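You operate a simulated robot arm through the tools that you are given. There is no shell and no other tool.

Carry out the task below with a simulated robot arm. There is one attempt and no reset: what you move stays moved.

JOB
Set the belt knob by its plate, then give the drum one run.
Fine: main switch off before the motor cover opens; cover closed and switch on again for the run. Where these are worked on the way, their far stop is far enough and under half their travel is too little: motor cover.

It is judged by the outcome, as a careful person would: the job done as asked, and still so three seconds after it is handed in. It fails if anything else is knocked over, pushed out of place, dropped, spilled or broken. Lids that push on must go on centred and level and be pressed home; caps that screw on are set level and turned clockwise until they are tight.

ROBOT AND FRAMES
A 6-joint arm with a two-finger gripper, fixed in place. Base frame: the origin is on the floor under the middle of its stand, x ahead of it, y to its left, z up. Readings come in mm, degrees, newtons and seconds.
It reaches about 1572 mm from its shoulder. Its first joint turns from -166.0 to 166.0 degrees. Payload 2.45 kg.
The tool frame sits at the grasp point between the pads (the TCP): z along the fingers, y along the line on which they close. The tips reach 20 mm beyond it. The gripper opens to 140 mm; its body begins 168 mm behind the TCP.
Orientation is told as [roll, pitch, yaw] about the base's x, y, z axes, in that order, counted from this pose: with the fingers straight down and closing along the base's y, the tool's x points along the base's -x, its y along +y and its z along -z.

CONTROLS
- The arm moves only by the tool play_rows. Its argument "targets" is a list of rows, each an object (a shift or turn left out is 0, a gripper value left out holds the last) with "dp": the shift along the tool's x, y, z in mm, a list of three; "delta_rot": the turn, a rotation vector about the tool's x, y, z in degrees, a list of three; "jaw": the gripper command, from -1 (shut) to 1 (fully open), values between in proportion. In form: [{"dp": [dx, dy, dz], "delta_rot": [ax, ay, az], "jaw": jaw}, ...]. A call has 1 to 20 rows; each row shifts and turns the commanded pose from where the row before left it, along the tool's axes as they then stand. Each row takes 0.2 s and may step no farther than 50 mm and 8.6 degrees from the row before; otherwise, or with a gripper value out of range, the whole call is refused. A pose out of reach is approached as far as the arm can. The call stops where the force on the tool passes 70 N (or 10 N more than at its start, if that is more) or the arm is blocked; 0.2 s more then pass. The fingers move at their own pace (about 45 mm/s each) and stop on an object; they squeeze with about 44 N. The grip force told is the motor's: it shows also when the fingers shut on nothing. Time passes only in rows, and 0.2 s behind the last, so rows that do not move let the fingers close. The reply holds the time, the measured pose of the TCP, the force on the tool along the base axes, the opening and the grip force, in the units named above and with some noise, with the torque about the TCP (base axes, N m) and any sound that the robot's microphone picked up, and new pictures: "views" is both (left out), scene, wrist or none.
- Cameras (640 x 400 px; columns grow to the right, rows downward): "scene" is fixed at [49.8, 648.5, 1418.3]; the picture's right is [-0.66, -0.75, 0.00], its down [-0.31, 0.27, -0.91] and it looks along [0.69, -0.60, -0.41] (base axes); focal length 311 px, centre (320, 200). "wrist" rides on the gripper at [78, 11, -209] in the tool frame; the picture's right is [-0.14, 0.99, 0.00], its down [-0.92, -0.13, -0.37] and it looks along [-0.36, -0.05, 0.93] (tool axes); focal length 280 px, centre (320, 200).
- measure_at(camera, pixels): for up to 12 pixels [column, row] of the newest picture of that camera ("zoom" is the newest enlarged one), the place [x, y, z] in the base frame of the surface seen there, good to about 2 mm. It takes no simulated time.
- inspect(camera, box): a new picture of the part [left, top, right, bottom] of that camera's present view, enlarged. It takes no simulated time.
- sign_off(): hands the job in; it is judged then, once.

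Leave the gripper open and the arm clear of the work at the hand-in unless told otherwise.

The tools are called after ">>>" as a command line: name --argument value ..., lists and objects as JSON in quotes. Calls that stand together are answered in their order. play_rows: Moves the arm, as the interface text tells. Its arguments: {"type":"object","properties":{"targets":{"type":"array"},"views":{"type":"string","enum":["both","scene","wrist","none"]}},"required":["targets"]} The other tools are called the same way: measure_at (camera, pixels) gives the place of the surface under pixels of a picture; inspect (camera, box) takes an enlarged picture of a part of a camera's view; sign_off () hands the job in.

At the start:

```text
t: 0.0
tcp_pos: [684.5, -95.2, 1386.3]
tool_rot: [0.0, -0.2, 0.0]
ft_force: [0.1, -0.5, 0.7]
ft_torque: [0.03, 0.0, 0.02]
width: 140.0
grip_force: 0.1
```

scene: 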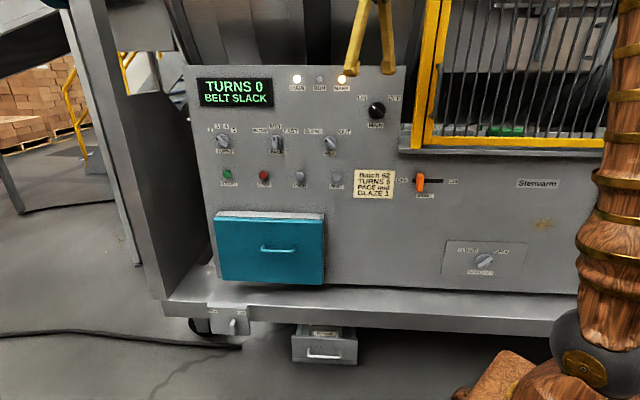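
wrist: 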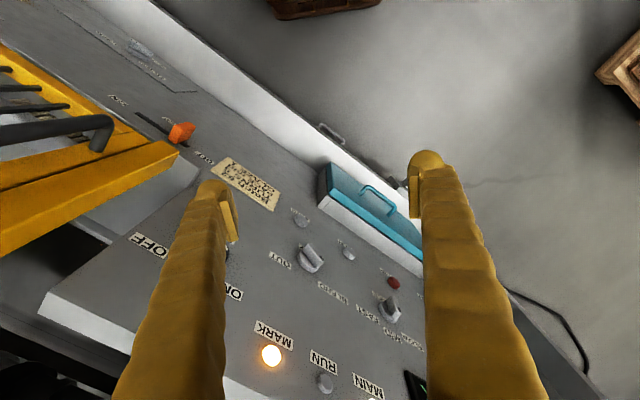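

I see a machine with a display "TURNS 0 / BELT SLACK", lamps, knobs, a note, a teal cover and others. I'll enlarge parts of the scene view to read the labels.

>>> inspect --camera "scene" --box '[180, 60, 300, 135]'

>>> inspect --camera "scene" --box '[195, 115, 355, 215]'

>>> inspect --camera "scene" --box '[280, 60, 420, 148]'

>>> inspect --camera "scene" --box '[340, 150, 480, 238]'

>>> inspect --camera "scene" --box '[430, 230, 550, 305]'

>>> inspect --camera "scene" --box '[180, 280, 380, 380]'

```text
5.33 times, centred on (240, 98) of scene
```

zoom: 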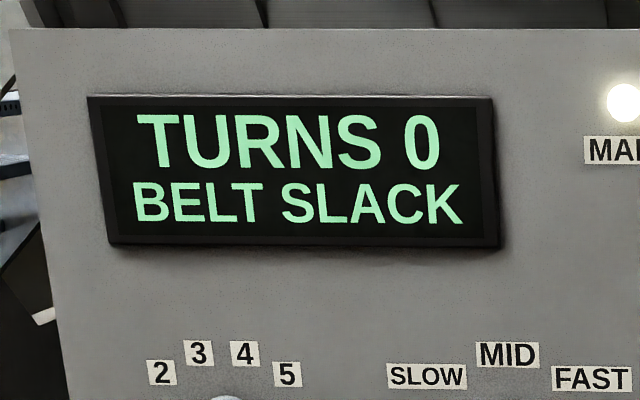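

```text
4.00 times, centred on (275, 165) of scene
```

zoom: 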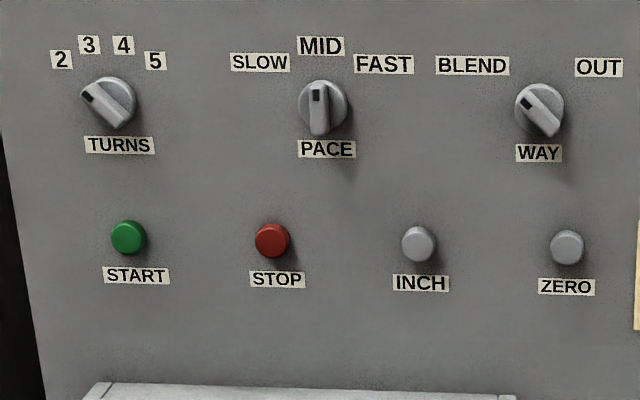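

```text
4.55 times, centred on (350, 104) of scene
```

zoom: 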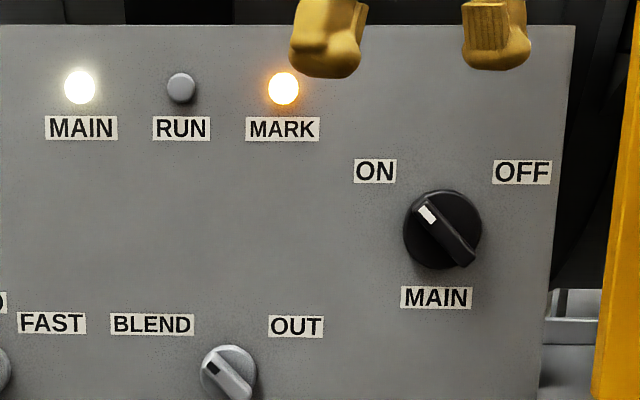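

```text
4.55 times, centred on (410, 194) of scene
```

zoom: 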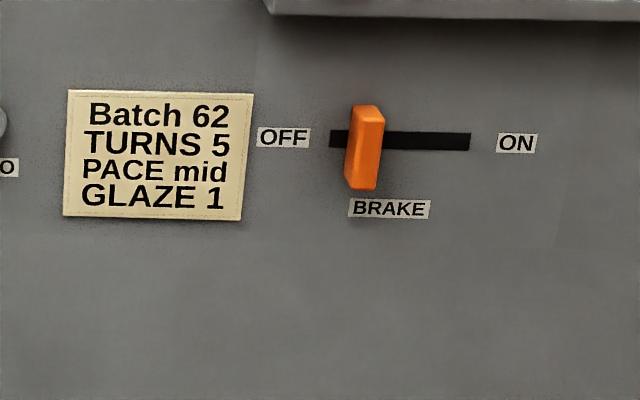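

```text
5.33 times, centred on (490, 268) of scene
```

zoom: 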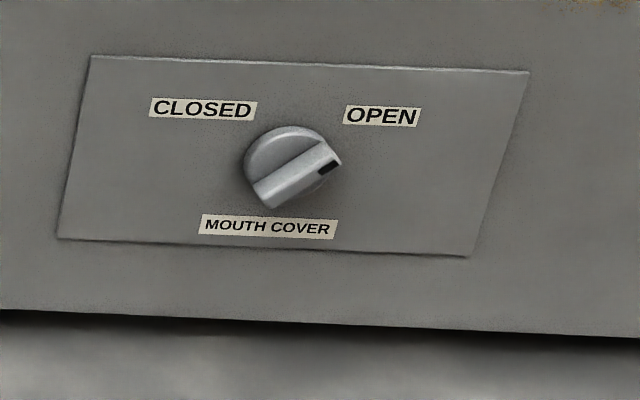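

```text
3.20 times, centred on (280, 330) of scene
```

zoom: 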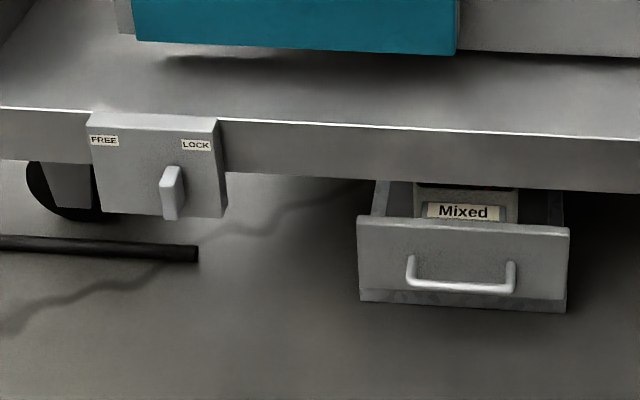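

The main switch is ON (white mark points up-left), brake lever OFF, a knob "MOUTH COVER" pointing OPEN, a caster lock, a drawer. I'll measure points on the panel and the controls in the scene picture.

>>> measure_at --camera "scene" --pixels '[[200, 130], [350, 230], [376, 110], [222, 143], [277, 144], [331, 144], [228, 175], [264, 176], [300, 177], [337, 178], [420, 182], [485, 260]]'

>>> measure_at --camera "scene" --pixels '[[216, 215], [324, 216], [322, 284], [218, 277], [263, 250], [278, 251], [294, 251], [270, 225], [300, 300], [234, 325], [325, 354], [270, 240]]'

>>> inspect --camera "scene" --box '[200, 200, 340, 288]'

>>> inspect --camera "scene" --box '[390, 0, 640, 156]'

```text
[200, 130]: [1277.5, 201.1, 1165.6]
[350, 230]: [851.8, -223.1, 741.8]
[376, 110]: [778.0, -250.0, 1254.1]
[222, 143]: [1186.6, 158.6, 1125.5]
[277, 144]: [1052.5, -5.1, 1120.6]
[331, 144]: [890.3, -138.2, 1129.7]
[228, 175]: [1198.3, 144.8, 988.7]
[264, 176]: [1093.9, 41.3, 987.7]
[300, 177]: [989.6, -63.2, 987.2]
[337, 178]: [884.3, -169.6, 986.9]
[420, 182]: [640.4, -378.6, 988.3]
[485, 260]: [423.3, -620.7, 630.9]
```

```text
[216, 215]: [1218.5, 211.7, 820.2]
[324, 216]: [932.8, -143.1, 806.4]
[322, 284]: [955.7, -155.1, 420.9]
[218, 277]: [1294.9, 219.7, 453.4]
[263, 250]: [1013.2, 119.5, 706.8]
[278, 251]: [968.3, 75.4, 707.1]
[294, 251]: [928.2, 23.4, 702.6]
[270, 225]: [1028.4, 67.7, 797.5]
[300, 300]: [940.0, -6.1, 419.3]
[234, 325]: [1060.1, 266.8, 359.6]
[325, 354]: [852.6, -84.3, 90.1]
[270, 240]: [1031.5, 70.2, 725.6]
```

```text
4.55 times, centred on (270, 244) of scene
```

zoom: 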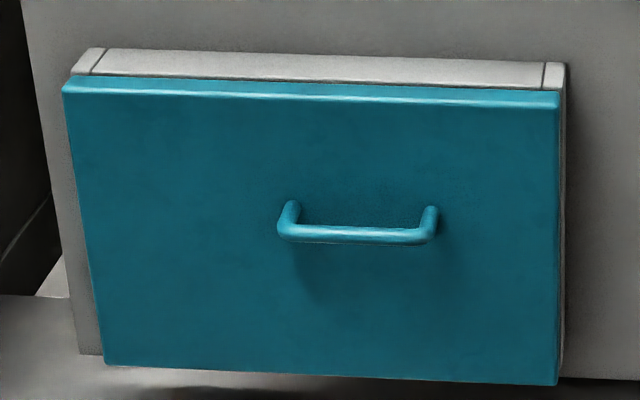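

```text
2.56 times, centred on (515, 78) of scene
```

zoom: 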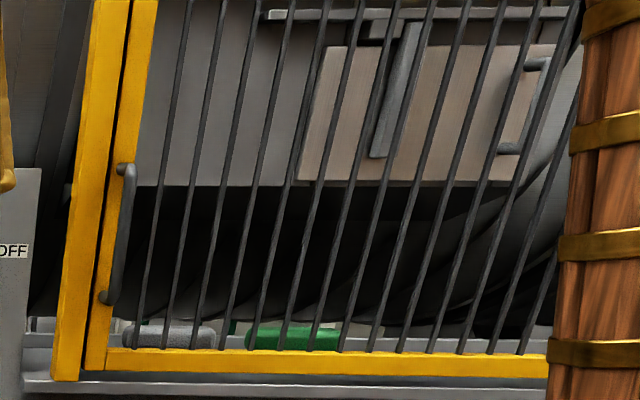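

The panel is a vertical plane x−y≈1076 (normal toward the robot at (−0.707, 0.707)); MAIN knob at about (778,−250,1254), the teal motor cover at u≈−737 with a handle at z≈705. I first turn the gripper to face the panel (yaw 45°, then pitch 90°) in place, well clear at ~200 mm.

>>> play_rows --targets '[{"delta_rot": [0, 0, 7.5]}, {"delta_rot": [0, 0, 7.5]}, {"delta_rot": [0, 0, 7.5]}, {"delta_rot": [0, 0, 7.5]}, {"delta_rot": [0, 0, 7.5]}, {"delta_rot": [0, 0, 7.5]}, {"delta_rot": [0, -8.18, 0]}, {"delta_rot": [0, -8.18, 0]}, {"delta_rot": [0, -8.18, 0]}, {"delta_rot": [0, -8.18, 0]}, {"delta_rot": [0, -8.18, 0]}, {"delta_rot": [0, -8.18, 0]}, {"delta_rot": [0, -8.18, 0]}, {"delta_rot": [0, -8.18, 0]}, {"delta_rot": [0, -8.18, 0]}, {"delta_rot": [0, -8.18, 0]}, {"delta_rot": [0, -8.2, 0]}]'

```text
t: 3.6
tcp_pos: [684.6, -95.9, 1386.3]
tool_rot: [168.7, -89.9, 146.5]
ft_force: [0.3, -0.2, 0.2]
ft_torque: [0.02, -0.02, 0.03]
width: 139.8
grip_force: 0.0
```

scene: 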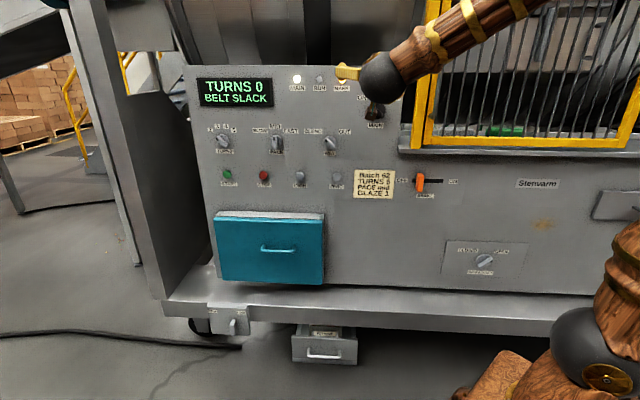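
wrist: 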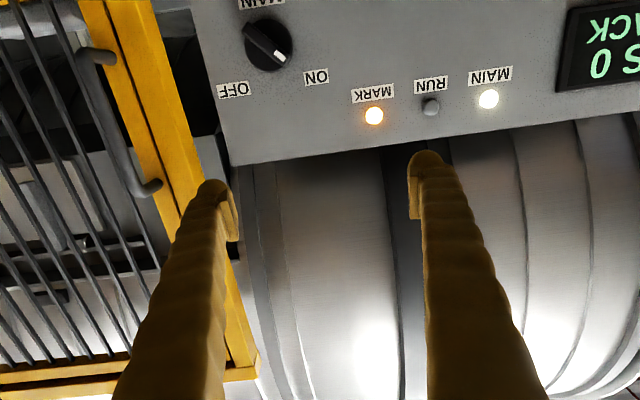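

The gripper faces the panel; the wrist image is upside-down, MAIN knob at about (268,45). I measure the knob and panel here, and take a zoom.

>>> inspect --camera "wrist" --box '[220, 0, 330, 100]'

>>> measure_at --camera "wrist" --pixels '[[268, 45], [252, 32], [282, 55], [260, 40], [244, 44], [290, 44], [268, 69], [300, 120], [350, 40], [240, 120]]'

```text
4.00 times, centred on (275, 50) of wrist
```

zoom: 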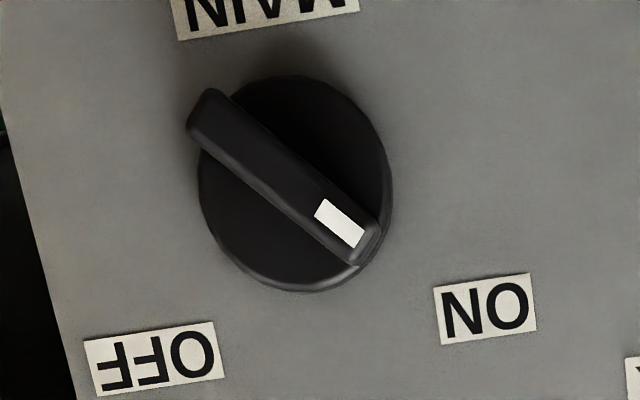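

```text
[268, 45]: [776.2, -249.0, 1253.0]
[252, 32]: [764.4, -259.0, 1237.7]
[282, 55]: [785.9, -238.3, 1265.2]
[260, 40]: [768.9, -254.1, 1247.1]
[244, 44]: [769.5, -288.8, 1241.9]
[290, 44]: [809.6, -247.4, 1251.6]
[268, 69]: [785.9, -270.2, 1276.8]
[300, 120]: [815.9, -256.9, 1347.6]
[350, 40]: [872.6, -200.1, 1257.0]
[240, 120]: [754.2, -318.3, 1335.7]
```

Panel plane is x−y≈1072.7; the knob bar spans about ±25 mm at 45°, centre near u=−372, z≈1251.5, top n≈34, disc face n≈11. I move in front of it, narrow the jaws to 70 mm, roll −45° so that the fingers straddle the bar, and approach to n≈110.

>>> play_rows --targets '[{"dp": [45, -15, 0], "jaw": 0}, {"dp": [45, -15, 0]}, {"dp": [44.8, -14.3, 0]}, {"delta_rot": [0, 0, -7.5]}, {"delta_rot": [0, 0, -7.5]}, {"delta_rot": [0, 0, -7.5]}, {"delta_rot": [0, 0, -7.5]}, {"delta_rot": [0, 0, -7.5]}, {"delta_rot": [0, 0, -7.5]}, {"dp": [0, 0, 48]}, {"dp": [0, 0, 48]}, {}]'

```text
t: 6.2
tcp_pos: [721.3, -197.0, 1251.4]
tool_rot: [-90.1, -45.1, 45.0]
ft_force: [0.6, -0.4, -0.2]
ft_torque: [-0.01, 0.01, -0.01]
width: 69.9
grip_force: 0.1
```

scene: 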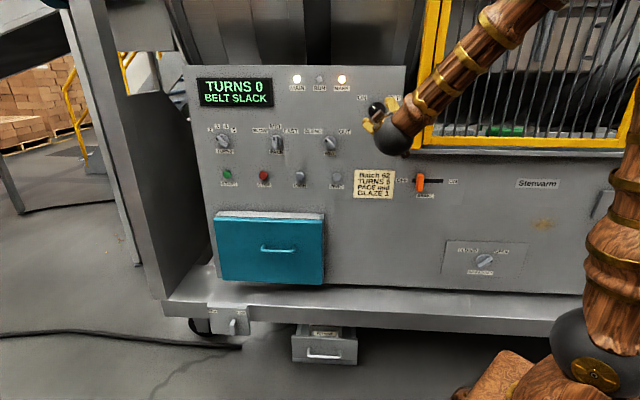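
wrist: 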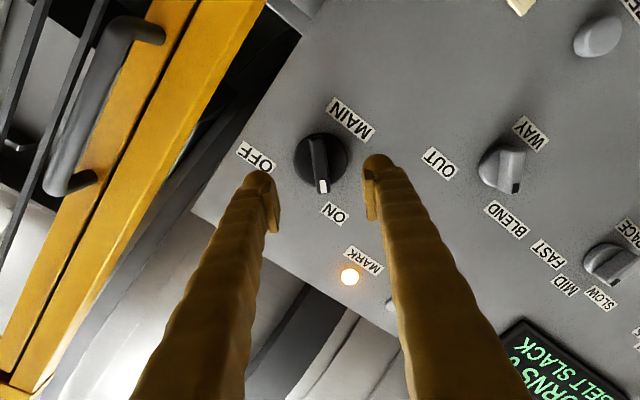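

The fingers straddle the bar in the wrist view (bar near (318,165), parallel to tool x). I measure the bar's sides and ends here for a fine centring.

>>> inspect --camera "wrist" --box '[270, 110, 370, 210]'

>>> measure_at --camera "wrist" --pixels '[[318, 165], [313, 140], [323, 190], [314, 165], [323, 165], [310, 140], [316, 140], [319, 188], [327, 188], [300, 165], [340, 160]]'

```text
4.00 times, centred on (320, 160) of wrist
```

zoom: 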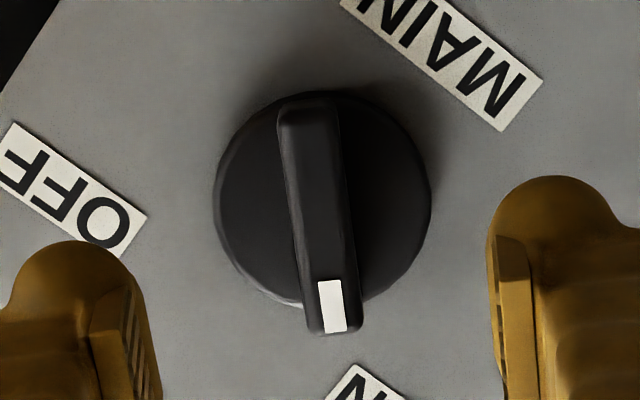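

```text
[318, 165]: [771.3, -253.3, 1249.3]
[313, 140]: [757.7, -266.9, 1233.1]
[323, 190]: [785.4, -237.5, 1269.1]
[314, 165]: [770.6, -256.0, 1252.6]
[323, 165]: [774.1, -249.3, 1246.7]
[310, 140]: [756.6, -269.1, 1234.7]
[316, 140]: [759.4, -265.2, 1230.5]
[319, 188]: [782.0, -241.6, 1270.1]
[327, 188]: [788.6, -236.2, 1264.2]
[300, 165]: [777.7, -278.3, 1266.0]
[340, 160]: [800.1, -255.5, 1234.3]
```

Bar is at ~138° and centred ~1.7 mm off along the closing axis. I correct (x +2.6, y −1.7, roll −3°), go in to n≈34 so that the tips clear the disc, then close.

>>> play_rows --targets '[{"dp": [2.6, -1.7, 15], "delta_rot": [0, 0, -3]}, {"dp": [0, 0, 30]}, {"dp": [0, 0, 20]}, {"dp": [0, 0, 9]}, {}]'

```text
t: 7.4
tcp_pos: [772.4, -249.0, 1251.2]
tool_rot: [-90.2, -42.0, 45.1]
ft_force: [-0.2, 0.2, 0.3]
ft_torque: [-0.02, -0.02, 0.04]
width: 70.2
grip_force: 0.1
```

scene: 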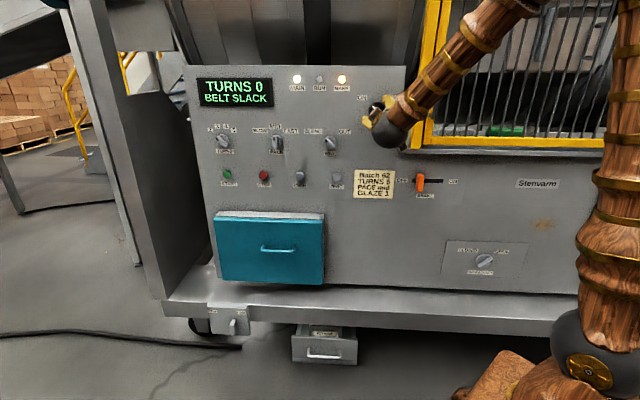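
wrist: 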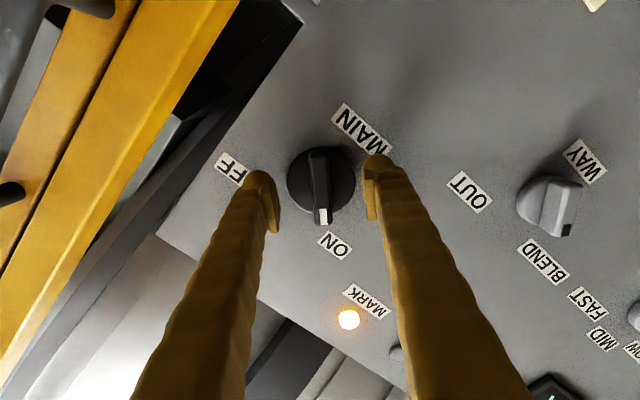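

The bar sits centred between the tips (pads at columns ~275 and ~368, bar at ~320). Closing the jaws now.

>>> play_rows --targets '[{"jaw": -1}, {}, {}, {}, {}, {}]' --views "wrist"

```text
t: 8.8
tcp_pos: [773.7, -248.1, 1251.1]
tool_rot: [-90.1, -42.0, 45.0]
ft_force: [13.4, 5.6, -12.6]
ft_torque: [0.63, -0.56, 0.19]
width: 15.5
grip_force: 41.2
```

wrist: 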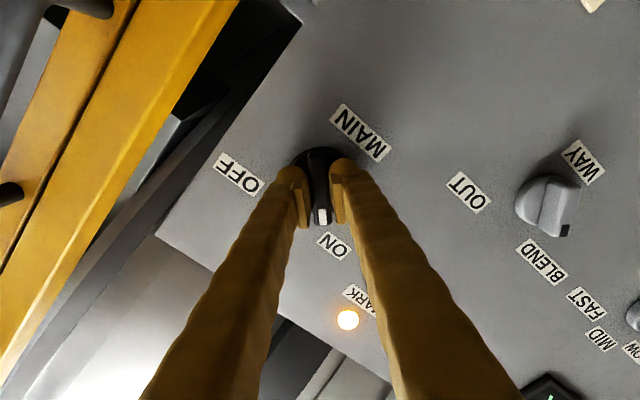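

Gripped at 15.5 mm width; a side force of ~18 N pushes the tool along +y (tool). I shift 1 mm that way to relieve it.

>>> play_rows --targets '[{"dp": [0, 0.8, 0]}, {}]' --views "none"

```text
t: 9.4
tcp_pos: [772.3, -249.0, 1250.2]
tool_rot: [-90.2, -42.0, 45.2]
ft_force: [15.2, 8.0, -1.6]
ft_torque: [0.64, -0.68, 0.18]
width: 15.5
grip_force: 40.9
```

>>> play_rows --targets '[{"dp": [-0.6, 0.8, 0]}, {}]' --views "none"

```text
t: 10.0
tcp_pos: [773.0, -248.9, 1251.1]
tool_rot: [-90.3, -42.0, 45.2]
ft_force: [-2.4, 1.7, 1.3]
ft_torque: [0.66, -0.7, -0.03]
width: 15.8
grip_force: 41.0
```

Side force is relieved. Now I turn clockwise (+z) 48° first and check.

>>> play_rows --targets '[{"delta_rot": [0, 0, 8]}, {"delta_rot": [0, 0, 8]}, {"delta_rot": [0, 0, 8]}, {"delta_rot": [0, 0, 8]}, {"delta_rot": [0, 0, 8]}, {"delta_rot": [0, 0, 8]}]'

```text
t: 11.4
tcp_pos: [772.1, -248.5, 1251.0]
tool_rot: [121.1, -89.9, -166.1]
ft_force: [-18.9, -16.4, -3.5]
ft_torque: [0.05, 0.04, -0.25]
width: 15.0
grip_force: 41.1
```

scene: 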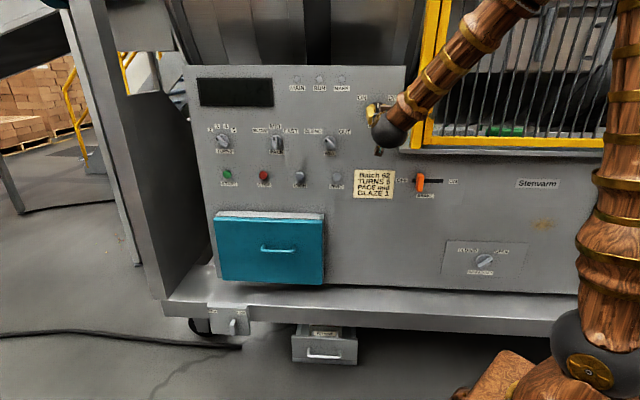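
wrist: 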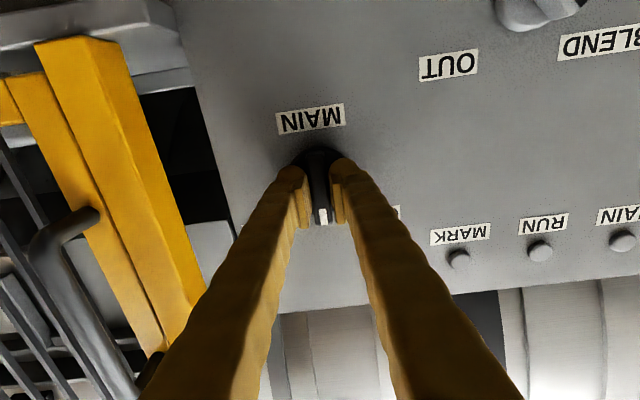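

The power is already out at mid-turn (lamps and display dark). I relieve the side force (y −1.2) and continue 45° to the OFF stop.

>>> play_rows --targets '[{"dp": [0, -1.2, 0], "delta_rot": [0, 0, 4]}, {"delta_rot": [0, 0, 8]}, {"delta_rot": [0, 0, 8]}, {"delta_rot": [0, 0, 8]}, {"delta_rot": [0, 0, 8]}, {"delta_rot": [0, 0, 8]}]'

```text
t: 12.4
tcp_pos: [769.9, -248.2, 1250.7]
tool_rot: [87.0, -63.9, -133.4]
ft_force: [0.7, -14.5, -4.3]
ft_torque: [-0.11, -0.08, -0.16]
width: 15.1
grip_force: 41.2
out of reach, approached as far as the arm can: row 4, 5
stopped in row 5: the force on the tool passed its limit at 100 N (the readings are from after the stop); the commanded pose is now the measured one
```

scene: 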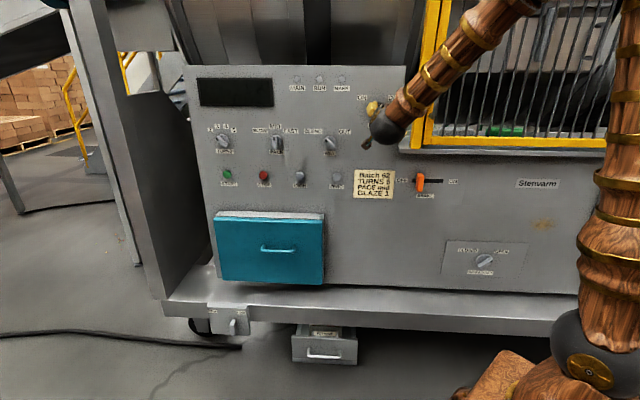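
wrist: 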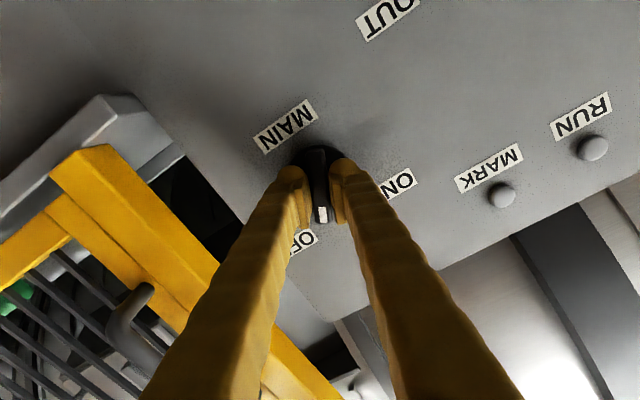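

The wrist ran out of its travel at +26° roll, with the knob at ~64° — not yet at OFF (~45°). I open, back off 70 mm and look at where the knob stands.

>>> play_rows --targets '[{"jaw": 0}, {}, {}, {}, {"dp": [0, 0, -35]}, {"dp": [0, 0, -35]}, {}]'

```text
t: 14.0
tcp_pos: [722.9, -200.2, 1254.5]
tool_rot: [86.9, -63.9, -133.3]
ft_force: [0.8, -0.2, -0.6]
ft_torque: [-0.01, 0.01, -0.02]
width: 69.9
grip_force: 0.1
```

scene: 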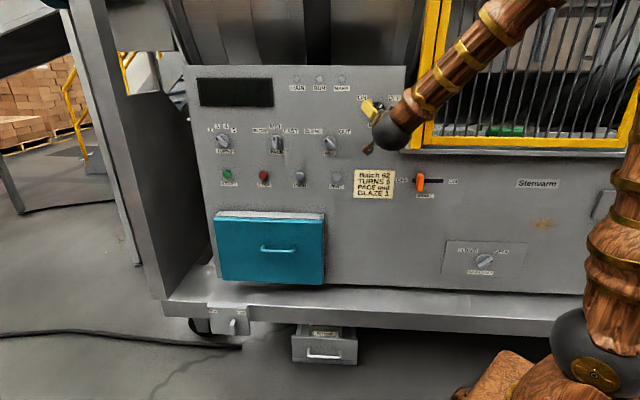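
wrist: 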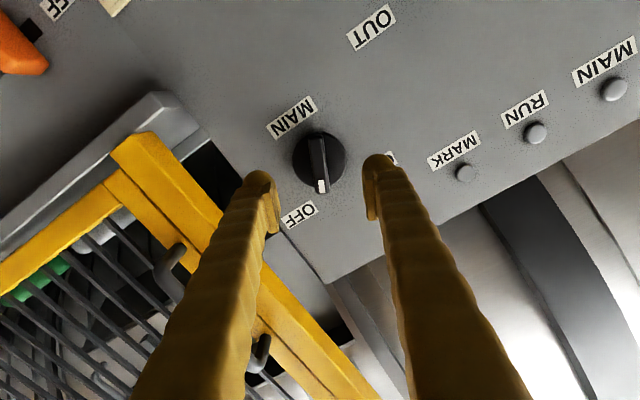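

The knob stays at ~64°. I'll flip the gripper by −180° about its axis (to get more wrist travel in the turning direction) while staying at n≈109.

>>> play_rows --targets '[{"delta_rot": [0, 0, -8.2]}, {"delta_rot": [0, 0, -8.2]}, {"delta_rot": [0, 0, -8.2]}, {"delta_rot": [0, 0, -8.2]}, {"delta_rot": [0, 0, -8.2]}, {"delta_rot": [0, 0, -8.2]}, {"delta_rot": [0, 0, -8.2]}, {"delta_rot": [0, 0, -8.2]}, {"delta_rot": [0, 0, -8.2]}, {"delta_rot": [0, 0, -8.2]}, {"delta_rot": [0, 0, -8.2]}, {"delta_rot": [0, 0, -8.2]}, {"delta_rot": [0, 0, -8.2]}, {"delta_rot": [0, 0, -8.2]}, {"delta_rot": [0, 0, -8.2]}, {"delta_rot": [0, 0, -8.2]}, {"delta_rot": [0, 0, -8.2]}, {"delta_rot": [0, 0, -8.2]}, {"delta_rot": [0, 0, -8.2]}, {"delta_rot": [0, 0, -8.2]}]'

```text
t: 18.2
tcp_pos: [723.7, -199.1, 1253.8]
tool_rot: [-87.9, 48.1, 45.4]
ft_force: [-0.2, 0.0, 0.8]
ft_torque: [0.01, 0.0, -0.01]
width: 70.0
grip_force: 0.1
```

scene: 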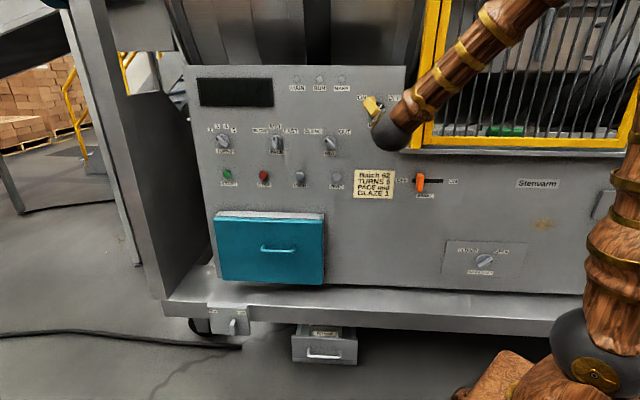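
wrist: 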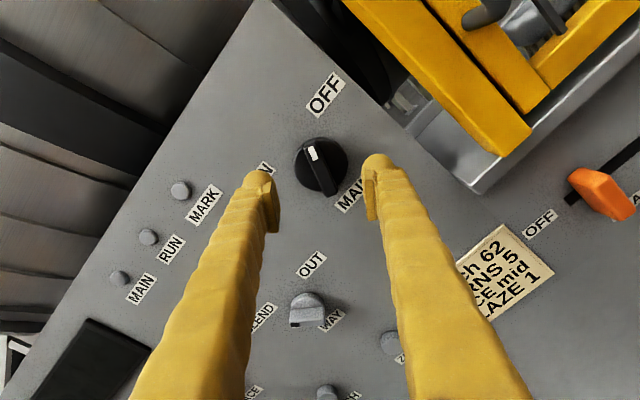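

The flip worked; knob seen at (320,165). My tool axis is tilted ~1.8° from normal; I correct it and roll a further −16° to line up with the bar, then measure.

>>> play_rows --targets '[{"delta_rot": [1.81, 0.25, 0]}, {"delta_rot": [0, 0, -8]}, {"delta_rot": [0, 0, -8]}, {}]' --views "wrist"

>>> inspect --camera "wrist" --box '[260, 100, 380, 220]'

```text
t: 19.2
tcp_pos: [721.7, -197.7, 1253.8]
tool_rot: [-90.2, 64.0, 45.0]
ft_force: [-0.7, 0.3, -0.6]
ft_torque: [-0.04, -0.01, -0.02]
width: 70.1
grip_force: 0.0
```

wrist: 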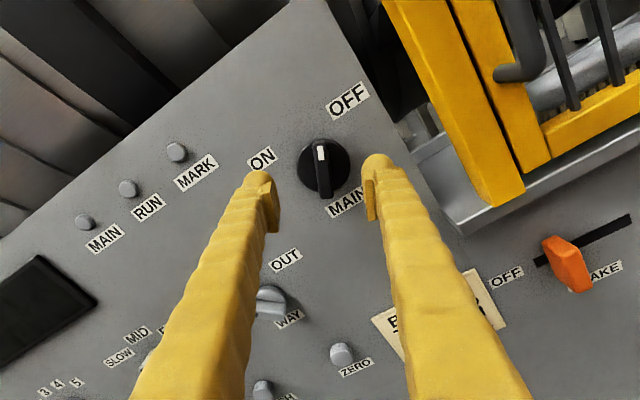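

```text
3.33 times, centred on (320, 160) of wrist
```

zoom: 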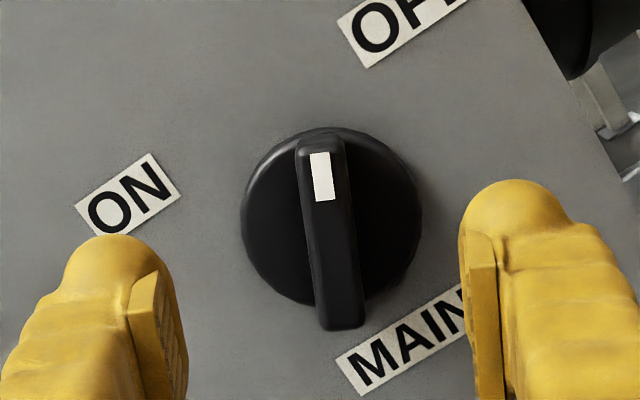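

>>> measure_at --camera "zoom" --pixels '[[320, 150], [340, 320], [330, 240], [308, 240], [352, 240], [300, 160], [340, 150], [318, 315], [362, 315]]'

```text
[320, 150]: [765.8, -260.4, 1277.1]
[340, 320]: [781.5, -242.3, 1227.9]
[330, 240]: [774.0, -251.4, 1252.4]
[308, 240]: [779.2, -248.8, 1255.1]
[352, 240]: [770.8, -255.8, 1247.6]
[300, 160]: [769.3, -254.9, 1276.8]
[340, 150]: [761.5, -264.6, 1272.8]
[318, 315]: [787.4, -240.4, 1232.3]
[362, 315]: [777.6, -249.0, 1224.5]
```

Bar angle is 64°, matching my roll; it's 1.7 mm off along y. I shift, go in 73 mm to n≈35 and close.

>>> play_rows --targets '[{"dp": [-0.8, 1.7, 14]}, {"dp": [0, 0, 30]}, {"dp": [0, 0, 20]}, {"dp": [0, 0, 9]}, {}, {"jaw": -1}, {}, {}, {}, {}, {}]' --views "wrist"

```text
t: 21.6
tcp_pos: [773.6, -249.9, 1251.3]
tool_rot: [-90.0, 63.9, 45.0]
ft_force: [-35.1, -35.6, -18.5]
ft_torque: [-0.07, 0.1, -0.61]
width: 15.1
grip_force: 41.3
```

wrist: 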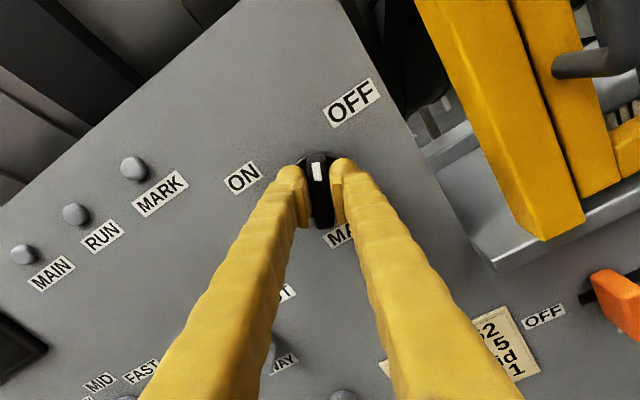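

Side force ~53 N along +y; I relieve by moving +y in small steps.

>>> play_rows --targets '[{"dp": [0, 1, 0]}, {"dp": [0, 1, 0]}, {}]' --views "none"

```text
t: 22.4
tcp_pos: [773.6, -250.0, 1251.3]
tool_rot: [-90.2, 63.9, 45.0]
ft_force: [-14.9, -31.1, -11.3]
ft_torque: [0.01, 0.14, -0.31]
width: 15.1
grip_force: 41.2
```

>>> play_rows --targets '[{"dp": [0, 1, 0]}, {"dp": [0, 1, 0]}, {}]' --views "none"

```text
t: 23.2
tcp_pos: [772.9, -251.8, 1252.5]
tool_rot: [-90.4, 64.0, 45.0]
ft_force: [3.8, 17.0, 8.8]
ft_torque: [0.08, 0.03, 0.26]
width: 15.1
grip_force: 41.1
```

>>> play_rows --targets '[{"dp": [0, -0.8, 0], "delta_rot": [0, 0, 4]}, {"delta_rot": [0, 0, 6]}, {"delta_rot": [0, 0, 6]}, {"delta_rot": [0, 0, 4]}, {}]' --views "wrist"

```text
t: 24.4
tcp_pos: [771.9, -252.8, 1251.6]
tool_rot: [-90.2, 43.9, 45.1]
ft_force: [7.0, 20.2, 15.4]
ft_torque: [-0.45, 0.27, 0.23]
width: 15.2
grip_force: 41.8
```

wrist: 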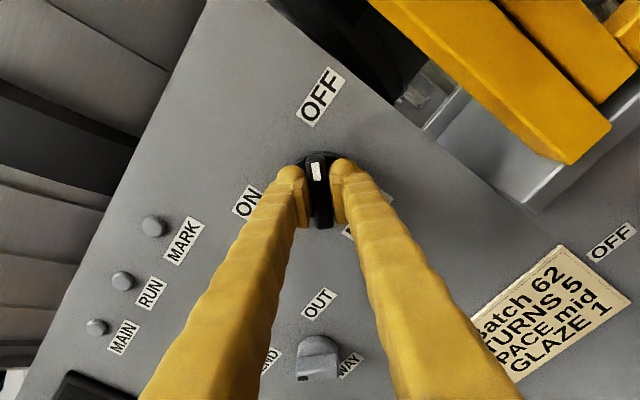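

The mark points to OFF (label at (320,95)). I nudge 3° more against the stop, then release and check.

>>> play_rows --targets '[{"dp": [0, -0.8, 0], "delta_rot": [0, 0, 3]}, {}]' --views "none"

```text
t: 25.0
tcp_pos: [772.4, -250.9, 1251.0]
tool_rot: [-90.1, 40.9, 45.0]
ft_force: [15.4, 8.0, 14.0]
ft_torque: [-0.83, 0.69, 0.14]
width: 15.9
grip_force: 41.4
```

Torque rose (~1.1 N m): the knob is at its stop. Release and back off.

>>> play_rows --targets '[{"jaw": 0}, {}, {}, {}, {"dp": [0, 0, -40]}, {"dp": [0, 0, -45]}, {}]'

>>> inspect --camera "wrist" --box '[240, 60, 400, 220]'

```text
t: 26.6
tcp_pos: [706.8, -191.8, 1250.4]
tool_rot: [-90.1, 41.0, 45.1]
ft_force: [0.3, 0.8, 0.2]
ft_torque: [0.01, 0.01, 0.01]
width: 69.9
grip_force: 0.1
```

scene: 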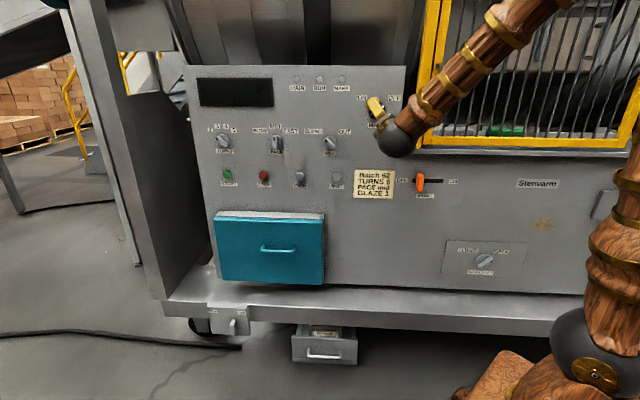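
wrist: 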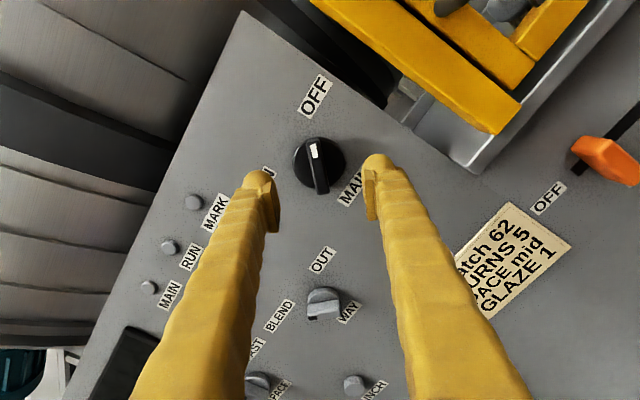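

```text
2.50 times, centred on (320, 140) of wrist
```

zoom: 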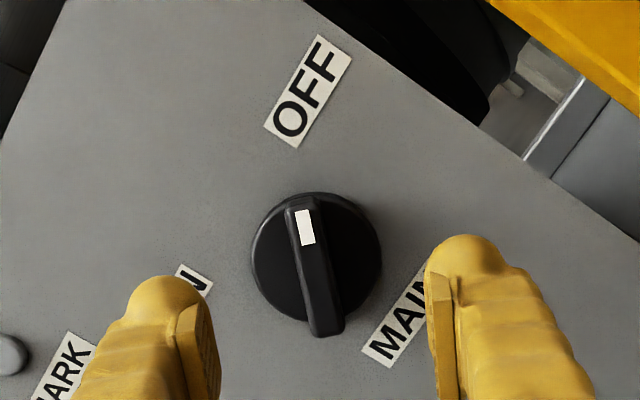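

MAIN is off (mark at OFF; lamps dark). Next, the motor cover: I retreat, roll the camera upright, and move in front of the cover at n≈300 to look at it.

>>> play_rows --targets '[{"dp": [0, 0, -45], "delta_rot": [0, 0, -8.17]}, {"dp": [0, 0, -45], "delta_rot": [0, 0, -8.17]}, {"dp": [0, 0, -45], "delta_rot": [0, 0, -8.17]}, {"dp": [0, 0, -45], "delta_rot": [0, 0, -8.17]}, {"delta_rot": [0, 0, -8.17]}, {"delta_rot": [0, 0, -8.15]}, {"dp": [-37.5, -31.1, 0]}, {"dp": [-37.5, -31.1, 0]}, {"dp": [-37.5, -31.1, 0]}, {"dp": [-37.5, -31.1, 0]}, {"dp": [-37.5, -31.1, 0]}, {"dp": [-37.5, -31.1, 0]}, {"dp": [-37.5, -31.1, 0]}, {"dp": [-37.5, -31.1, 0]}, {"dp": [-37.5, -31.1, 0]}, {"dp": [-37.5, -31.1, 0]}, {"dp": [-37.5, -31.1, 0]}, {"dp": [-37.5, -31.1, 0]}, {}]'

```text
t: 30.6
tcp_pos: [848.8, 200.7, 796.3]
tool_rot: [-166.5, 90.1, -31.3]
ft_force: [1.1, -0.2, 0.3]
ft_torque: [0.01, -0.01, 0.0]
width: 70.2
grip_force: 0.1
```

scene: 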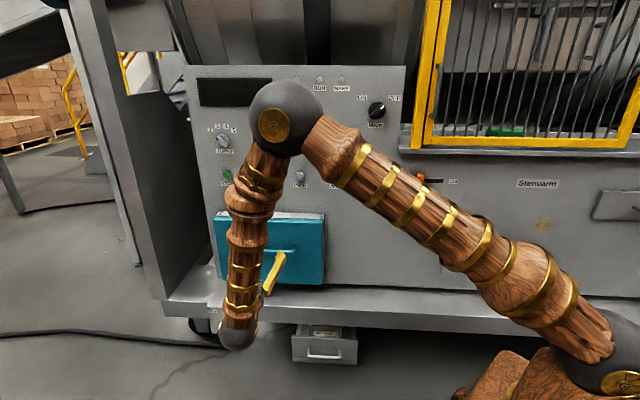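
wrist: 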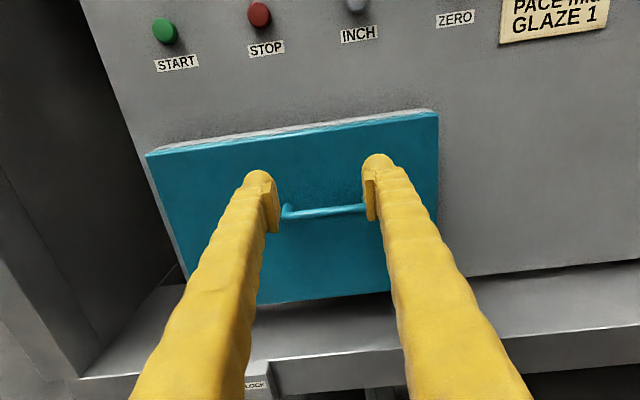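

I see the cover with a horizontal handle at (325,210). I zoom in for hinges or slide rails and measure its geometry.

>>> inspect --camera "wrist" --box '[130, 90, 460, 310]'

>>> measure_at --camera "wrist" --pixels '[[150, 152], [436, 112], [300, 135], [320, 190], [290, 212], [325, 211], [358, 207], [320, 250], [300, 295], [160, 200], [425, 160], [350, 290]]'

```text
1.82 times, centred on (295, 200) of wrist
```

zoom: 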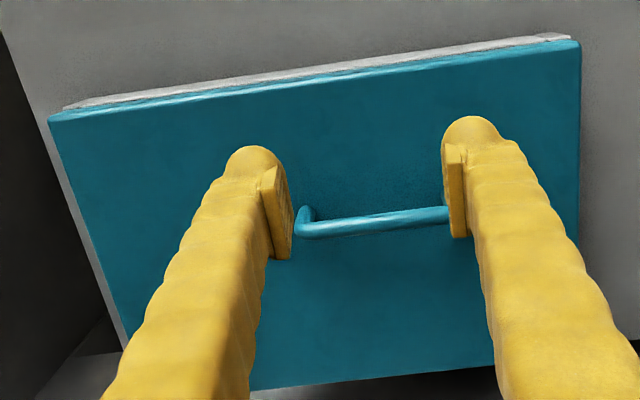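

```text
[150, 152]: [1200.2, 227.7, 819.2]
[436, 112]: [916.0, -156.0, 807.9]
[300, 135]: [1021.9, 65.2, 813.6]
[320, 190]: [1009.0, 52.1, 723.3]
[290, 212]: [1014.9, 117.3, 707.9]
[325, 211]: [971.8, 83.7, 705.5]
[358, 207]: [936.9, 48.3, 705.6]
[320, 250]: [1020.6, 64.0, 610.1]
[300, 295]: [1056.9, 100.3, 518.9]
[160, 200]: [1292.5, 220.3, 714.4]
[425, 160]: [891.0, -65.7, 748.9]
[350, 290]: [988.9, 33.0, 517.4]
```

Handle bar is at z≈705.5, u≈−737, n≈125; cover front n≈82, spans z 515–813. I roll +90° so the fingers close vertically, come level with the handle, and approach to n≈200.

>>> play_rows --targets '[{"delta_rot": [0, 0, 8.18]}, {"delta_rot": [0, 0, 8.18]}, {"delta_rot": [0, 0, 8.18]}, {"delta_rot": [0, 0, 8.18]}, {"delta_rot": [0, 0, 8.18]}, {"delta_rot": [0, 0, 8.18]}, {"delta_rot": [0, 0, 8.18]}, {"delta_rot": [0, 0, 8.18]}, {"delta_rot": [0, 0, 8.18]}, {"delta_rot": [0, 0, 8.18]}, {"delta_rot": [0, 0, 8.2]}, {"dp": [2.5, 45.4, 0]}, {"dp": [2.5, 45.4, 0]}, {"dp": [0, 0, 45]}, {"dp": [0, 0, 45]}, {}]'

```text
t: 34.0
tcp_pos: [904.8, 131.9, 710.1]
tool_rot: [-90.1, -0.1, 45.2]
ft_force: [-0.3, 0.5, 0.7]
ft_torque: [0.0, -0.02, 0.03]
width: 70.4
grip_force: 0.1
```

scene: 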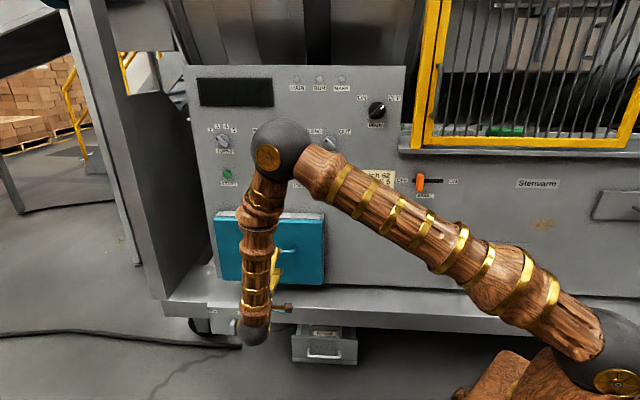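
wrist: 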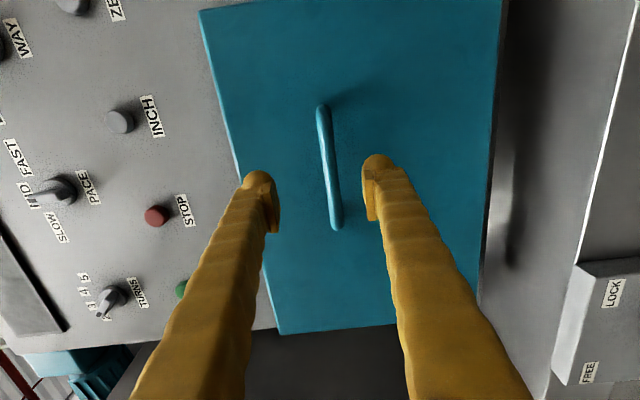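

The handle is between the fingers at (328,165). I measure it precisely.

>>> measure_at --camera "wrist" --pixels '[[322, 115], [327, 160], [333, 210], [322, 160], [332, 160], [337, 224], [321, 108], [220, 90], [490, 150], [505, 180], [300, 330], [270, 250]]'

>>> inspect --camera "wrist" --box '[440, 0, 640, 200]'

```text
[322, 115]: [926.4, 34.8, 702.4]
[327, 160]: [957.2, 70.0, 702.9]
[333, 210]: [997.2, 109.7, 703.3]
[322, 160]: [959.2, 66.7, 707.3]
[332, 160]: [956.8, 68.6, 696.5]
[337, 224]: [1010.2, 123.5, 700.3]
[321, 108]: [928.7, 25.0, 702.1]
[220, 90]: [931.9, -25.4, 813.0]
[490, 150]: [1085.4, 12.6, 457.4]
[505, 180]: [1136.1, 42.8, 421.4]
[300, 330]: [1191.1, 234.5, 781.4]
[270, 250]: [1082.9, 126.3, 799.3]
```

```text
2.00 times, centred on (540, 100) of wrist
```

zoom: 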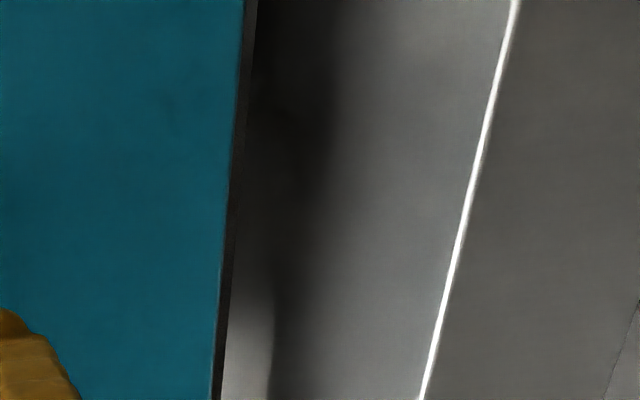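

Handle bar centre z≈702, n≈125, u≈−738. Shift down 8 mm, in 86 mm, and close on the bar.

>>> play_rows --targets '[{"dp": [-5, 8, 30]}, {"dp": [0, 0, 30]}, {"dp": [0, 0, 26]}, {}, {"jaw": -1}, {}, {}, {}, {}, {}]'

```text
t: 36.1
tcp_pos: [972.0, 77.1, 700.3]
tool_rot: [-89.6, 0.2, 45.3]
ft_force: [13.8, 4.4, -23.8]
ft_torque: [0.19, -0.08, -0.56]
width: 11.7
grip_force: 38.7
stopped in row 10: the force on the tool passed its limit at 74 N (the readings are from after the stop); the commanded pose is now the measured one
```

scene: 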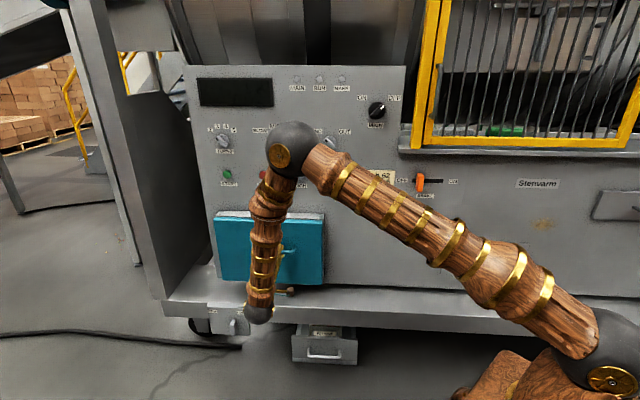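
wrist: 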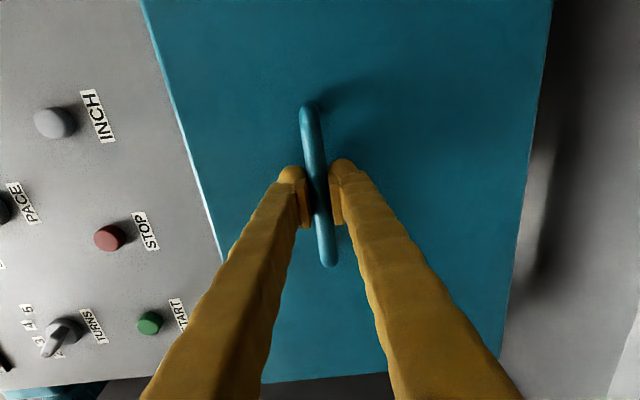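

The bar is gripped (11.7 mm). Now a gentle pull outward 6 mm to feel how the cover moves.

>>> play_rows --targets '[{"dp": [0, 1.5, -3]}, {"dp": [0, 0, -3]}, {}]' --views "wrist"

```text
t: 37.0
tcp_pos: [967.8, 83.3, 699.2]
tool_rot: [-89.6, 0.1, 45.4]
ft_force: [29.9, 12.5, -24.5]
ft_torque: [0.11, -0.08, -0.26]
width: 11.6
grip_force: 39.0
```

wrist: 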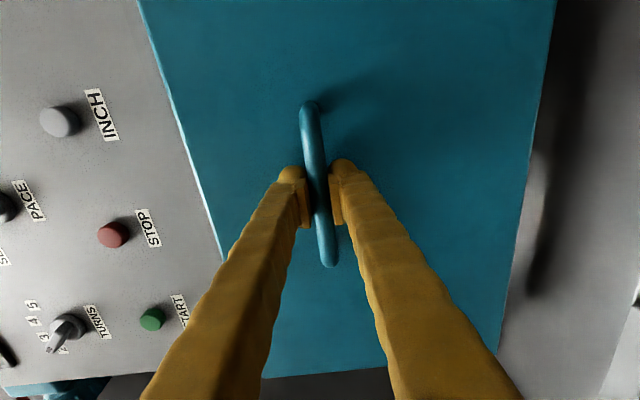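

The cover moved ~7 mm outward with moderate force. I measure its top and bottom edge to learn the hinge line.

>>> measure_at --camera "wrist" --pixels '[[200, 130], [170, 60], [230, 220], [280, 180], [400, 120], [450, 200], [500, 300], [530, 100], [520, 200], [300, 350], [180, 90], [420, 30]]'

```text
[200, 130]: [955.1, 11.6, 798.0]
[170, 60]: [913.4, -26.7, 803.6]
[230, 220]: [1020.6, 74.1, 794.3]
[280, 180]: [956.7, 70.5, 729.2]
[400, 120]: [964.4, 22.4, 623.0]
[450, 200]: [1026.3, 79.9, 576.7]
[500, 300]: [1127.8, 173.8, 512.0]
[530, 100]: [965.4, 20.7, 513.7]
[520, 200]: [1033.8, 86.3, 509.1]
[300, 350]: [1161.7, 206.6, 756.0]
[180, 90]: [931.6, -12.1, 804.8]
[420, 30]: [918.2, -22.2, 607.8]
```

The front's offset grows from left (u≈−1000) to right: the cover is hinged on its left vertical edge (about 1.8° open now). I'll follow the arc: per 4° step shift x −4.1, z −18.1, and turn +4° about tool y. Two steps first, while relieving side forces.

>>> play_rows --targets '[{"dp": [-2, 1.5, 0], "delta_rot": [0, 1.5, 0]}, {"dp": [-4.1, 0, -18.1], "delta_rot": [0, 4, 0]}, {"dp": [-4.1, 0, -18.1], "delta_rot": [0, 4, 0]}, {}]' --views "wrist"

```text
t: 38.0
tcp_pos: [950.6, 116.3, 700.2]
tool_rot: [-89.8, 0.1, 35.7]
ft_force: [-11.6, -4.4, 34.8]
ft_torque: [0.06, -0.27, -0.25]
width: 11.3
grip_force: 38.0
```

wrist: 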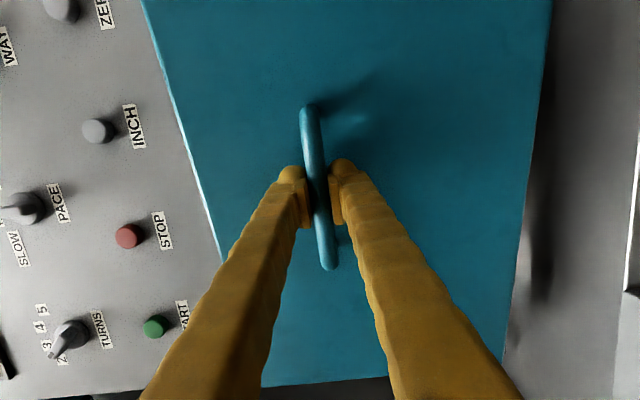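

Working: the door swings with the tool (yaw now 35.7°, ~9.5° open). Continue 20° more, with a small y correction.

>>> play_rows --targets '[{"dp": [-4.1, -1.2, -18.1], "delta_rot": [0, 4, 0]}, {"dp": [-4.1, 0, -18.1], "delta_rot": [0, 4, 0]}, {"dp": [-4.1, 0, -18.1], "delta_rot": [0, 4, 0]}, {"dp": [-4.1, 0, -18.1], "delta_rot": [0, 4, 0]}, {"dp": [-4.1, 0, -18.1], "delta_rot": [0, 4, 0]}, {}]'

```text
t: 39.4
tcp_pos: [925.8, 204.5, 699.8]
tool_rot: [-89.8, 0.2, 15.8]
ft_force: [33.6, 3.7, -4.6]
ft_torque: [0.16, -0.38, 0.15]
width: 11.8
grip_force: 38.7
```

scene: 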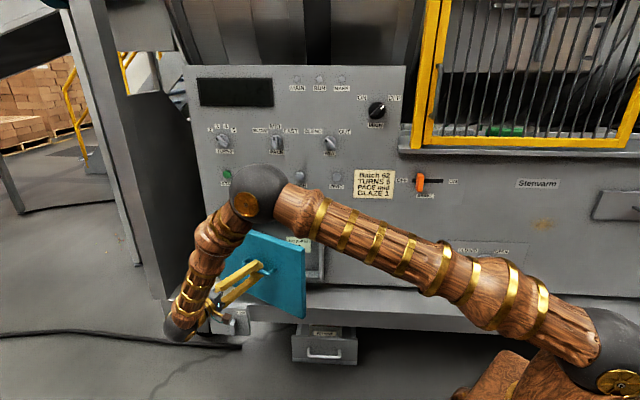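
wrist: 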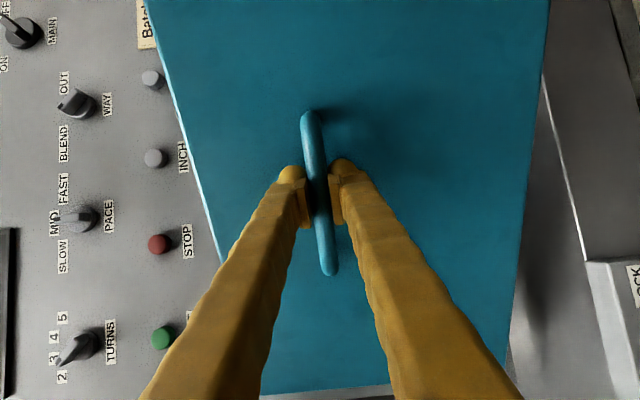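

~30° open. Continue another 20°, shifting x −1.5 to relieve the side load.

>>> play_rows --targets '[{"dp": [-5.6, 0, -18.1], "delta_rot": [0, 4, 0]}, {"dp": [-4.1, 0, -18.1], "delta_rot": [0, 4, 0]}, {"dp": [-4.1, 0, -18.1], "delta_rot": [0, 4, 0]}, {"dp": [-4.1, 0, -18.1], "delta_rot": [0, 4, 0]}, {"dp": [-4.1, 0, -18.1], "delta_rot": [0, 4, 0]}, {}]'

```text
t: 40.8
tcp_pos: [936.7, 295.4, 700.1]
tool_rot: [-89.5, 0.3, -3.7]
ft_force: [0.3, -0.9, -20.4]
ft_torque: [0.03, -0.42, -0.19]
width: 11.5
grip_force: 38.2
```

scene: 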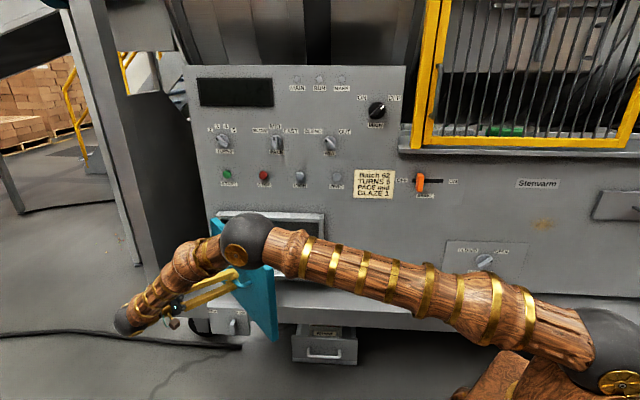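
wrist: 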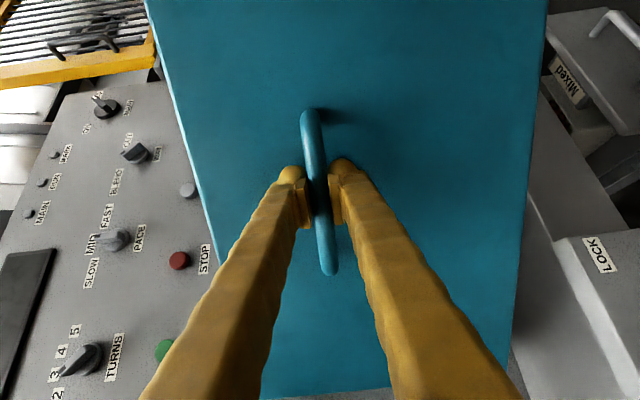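

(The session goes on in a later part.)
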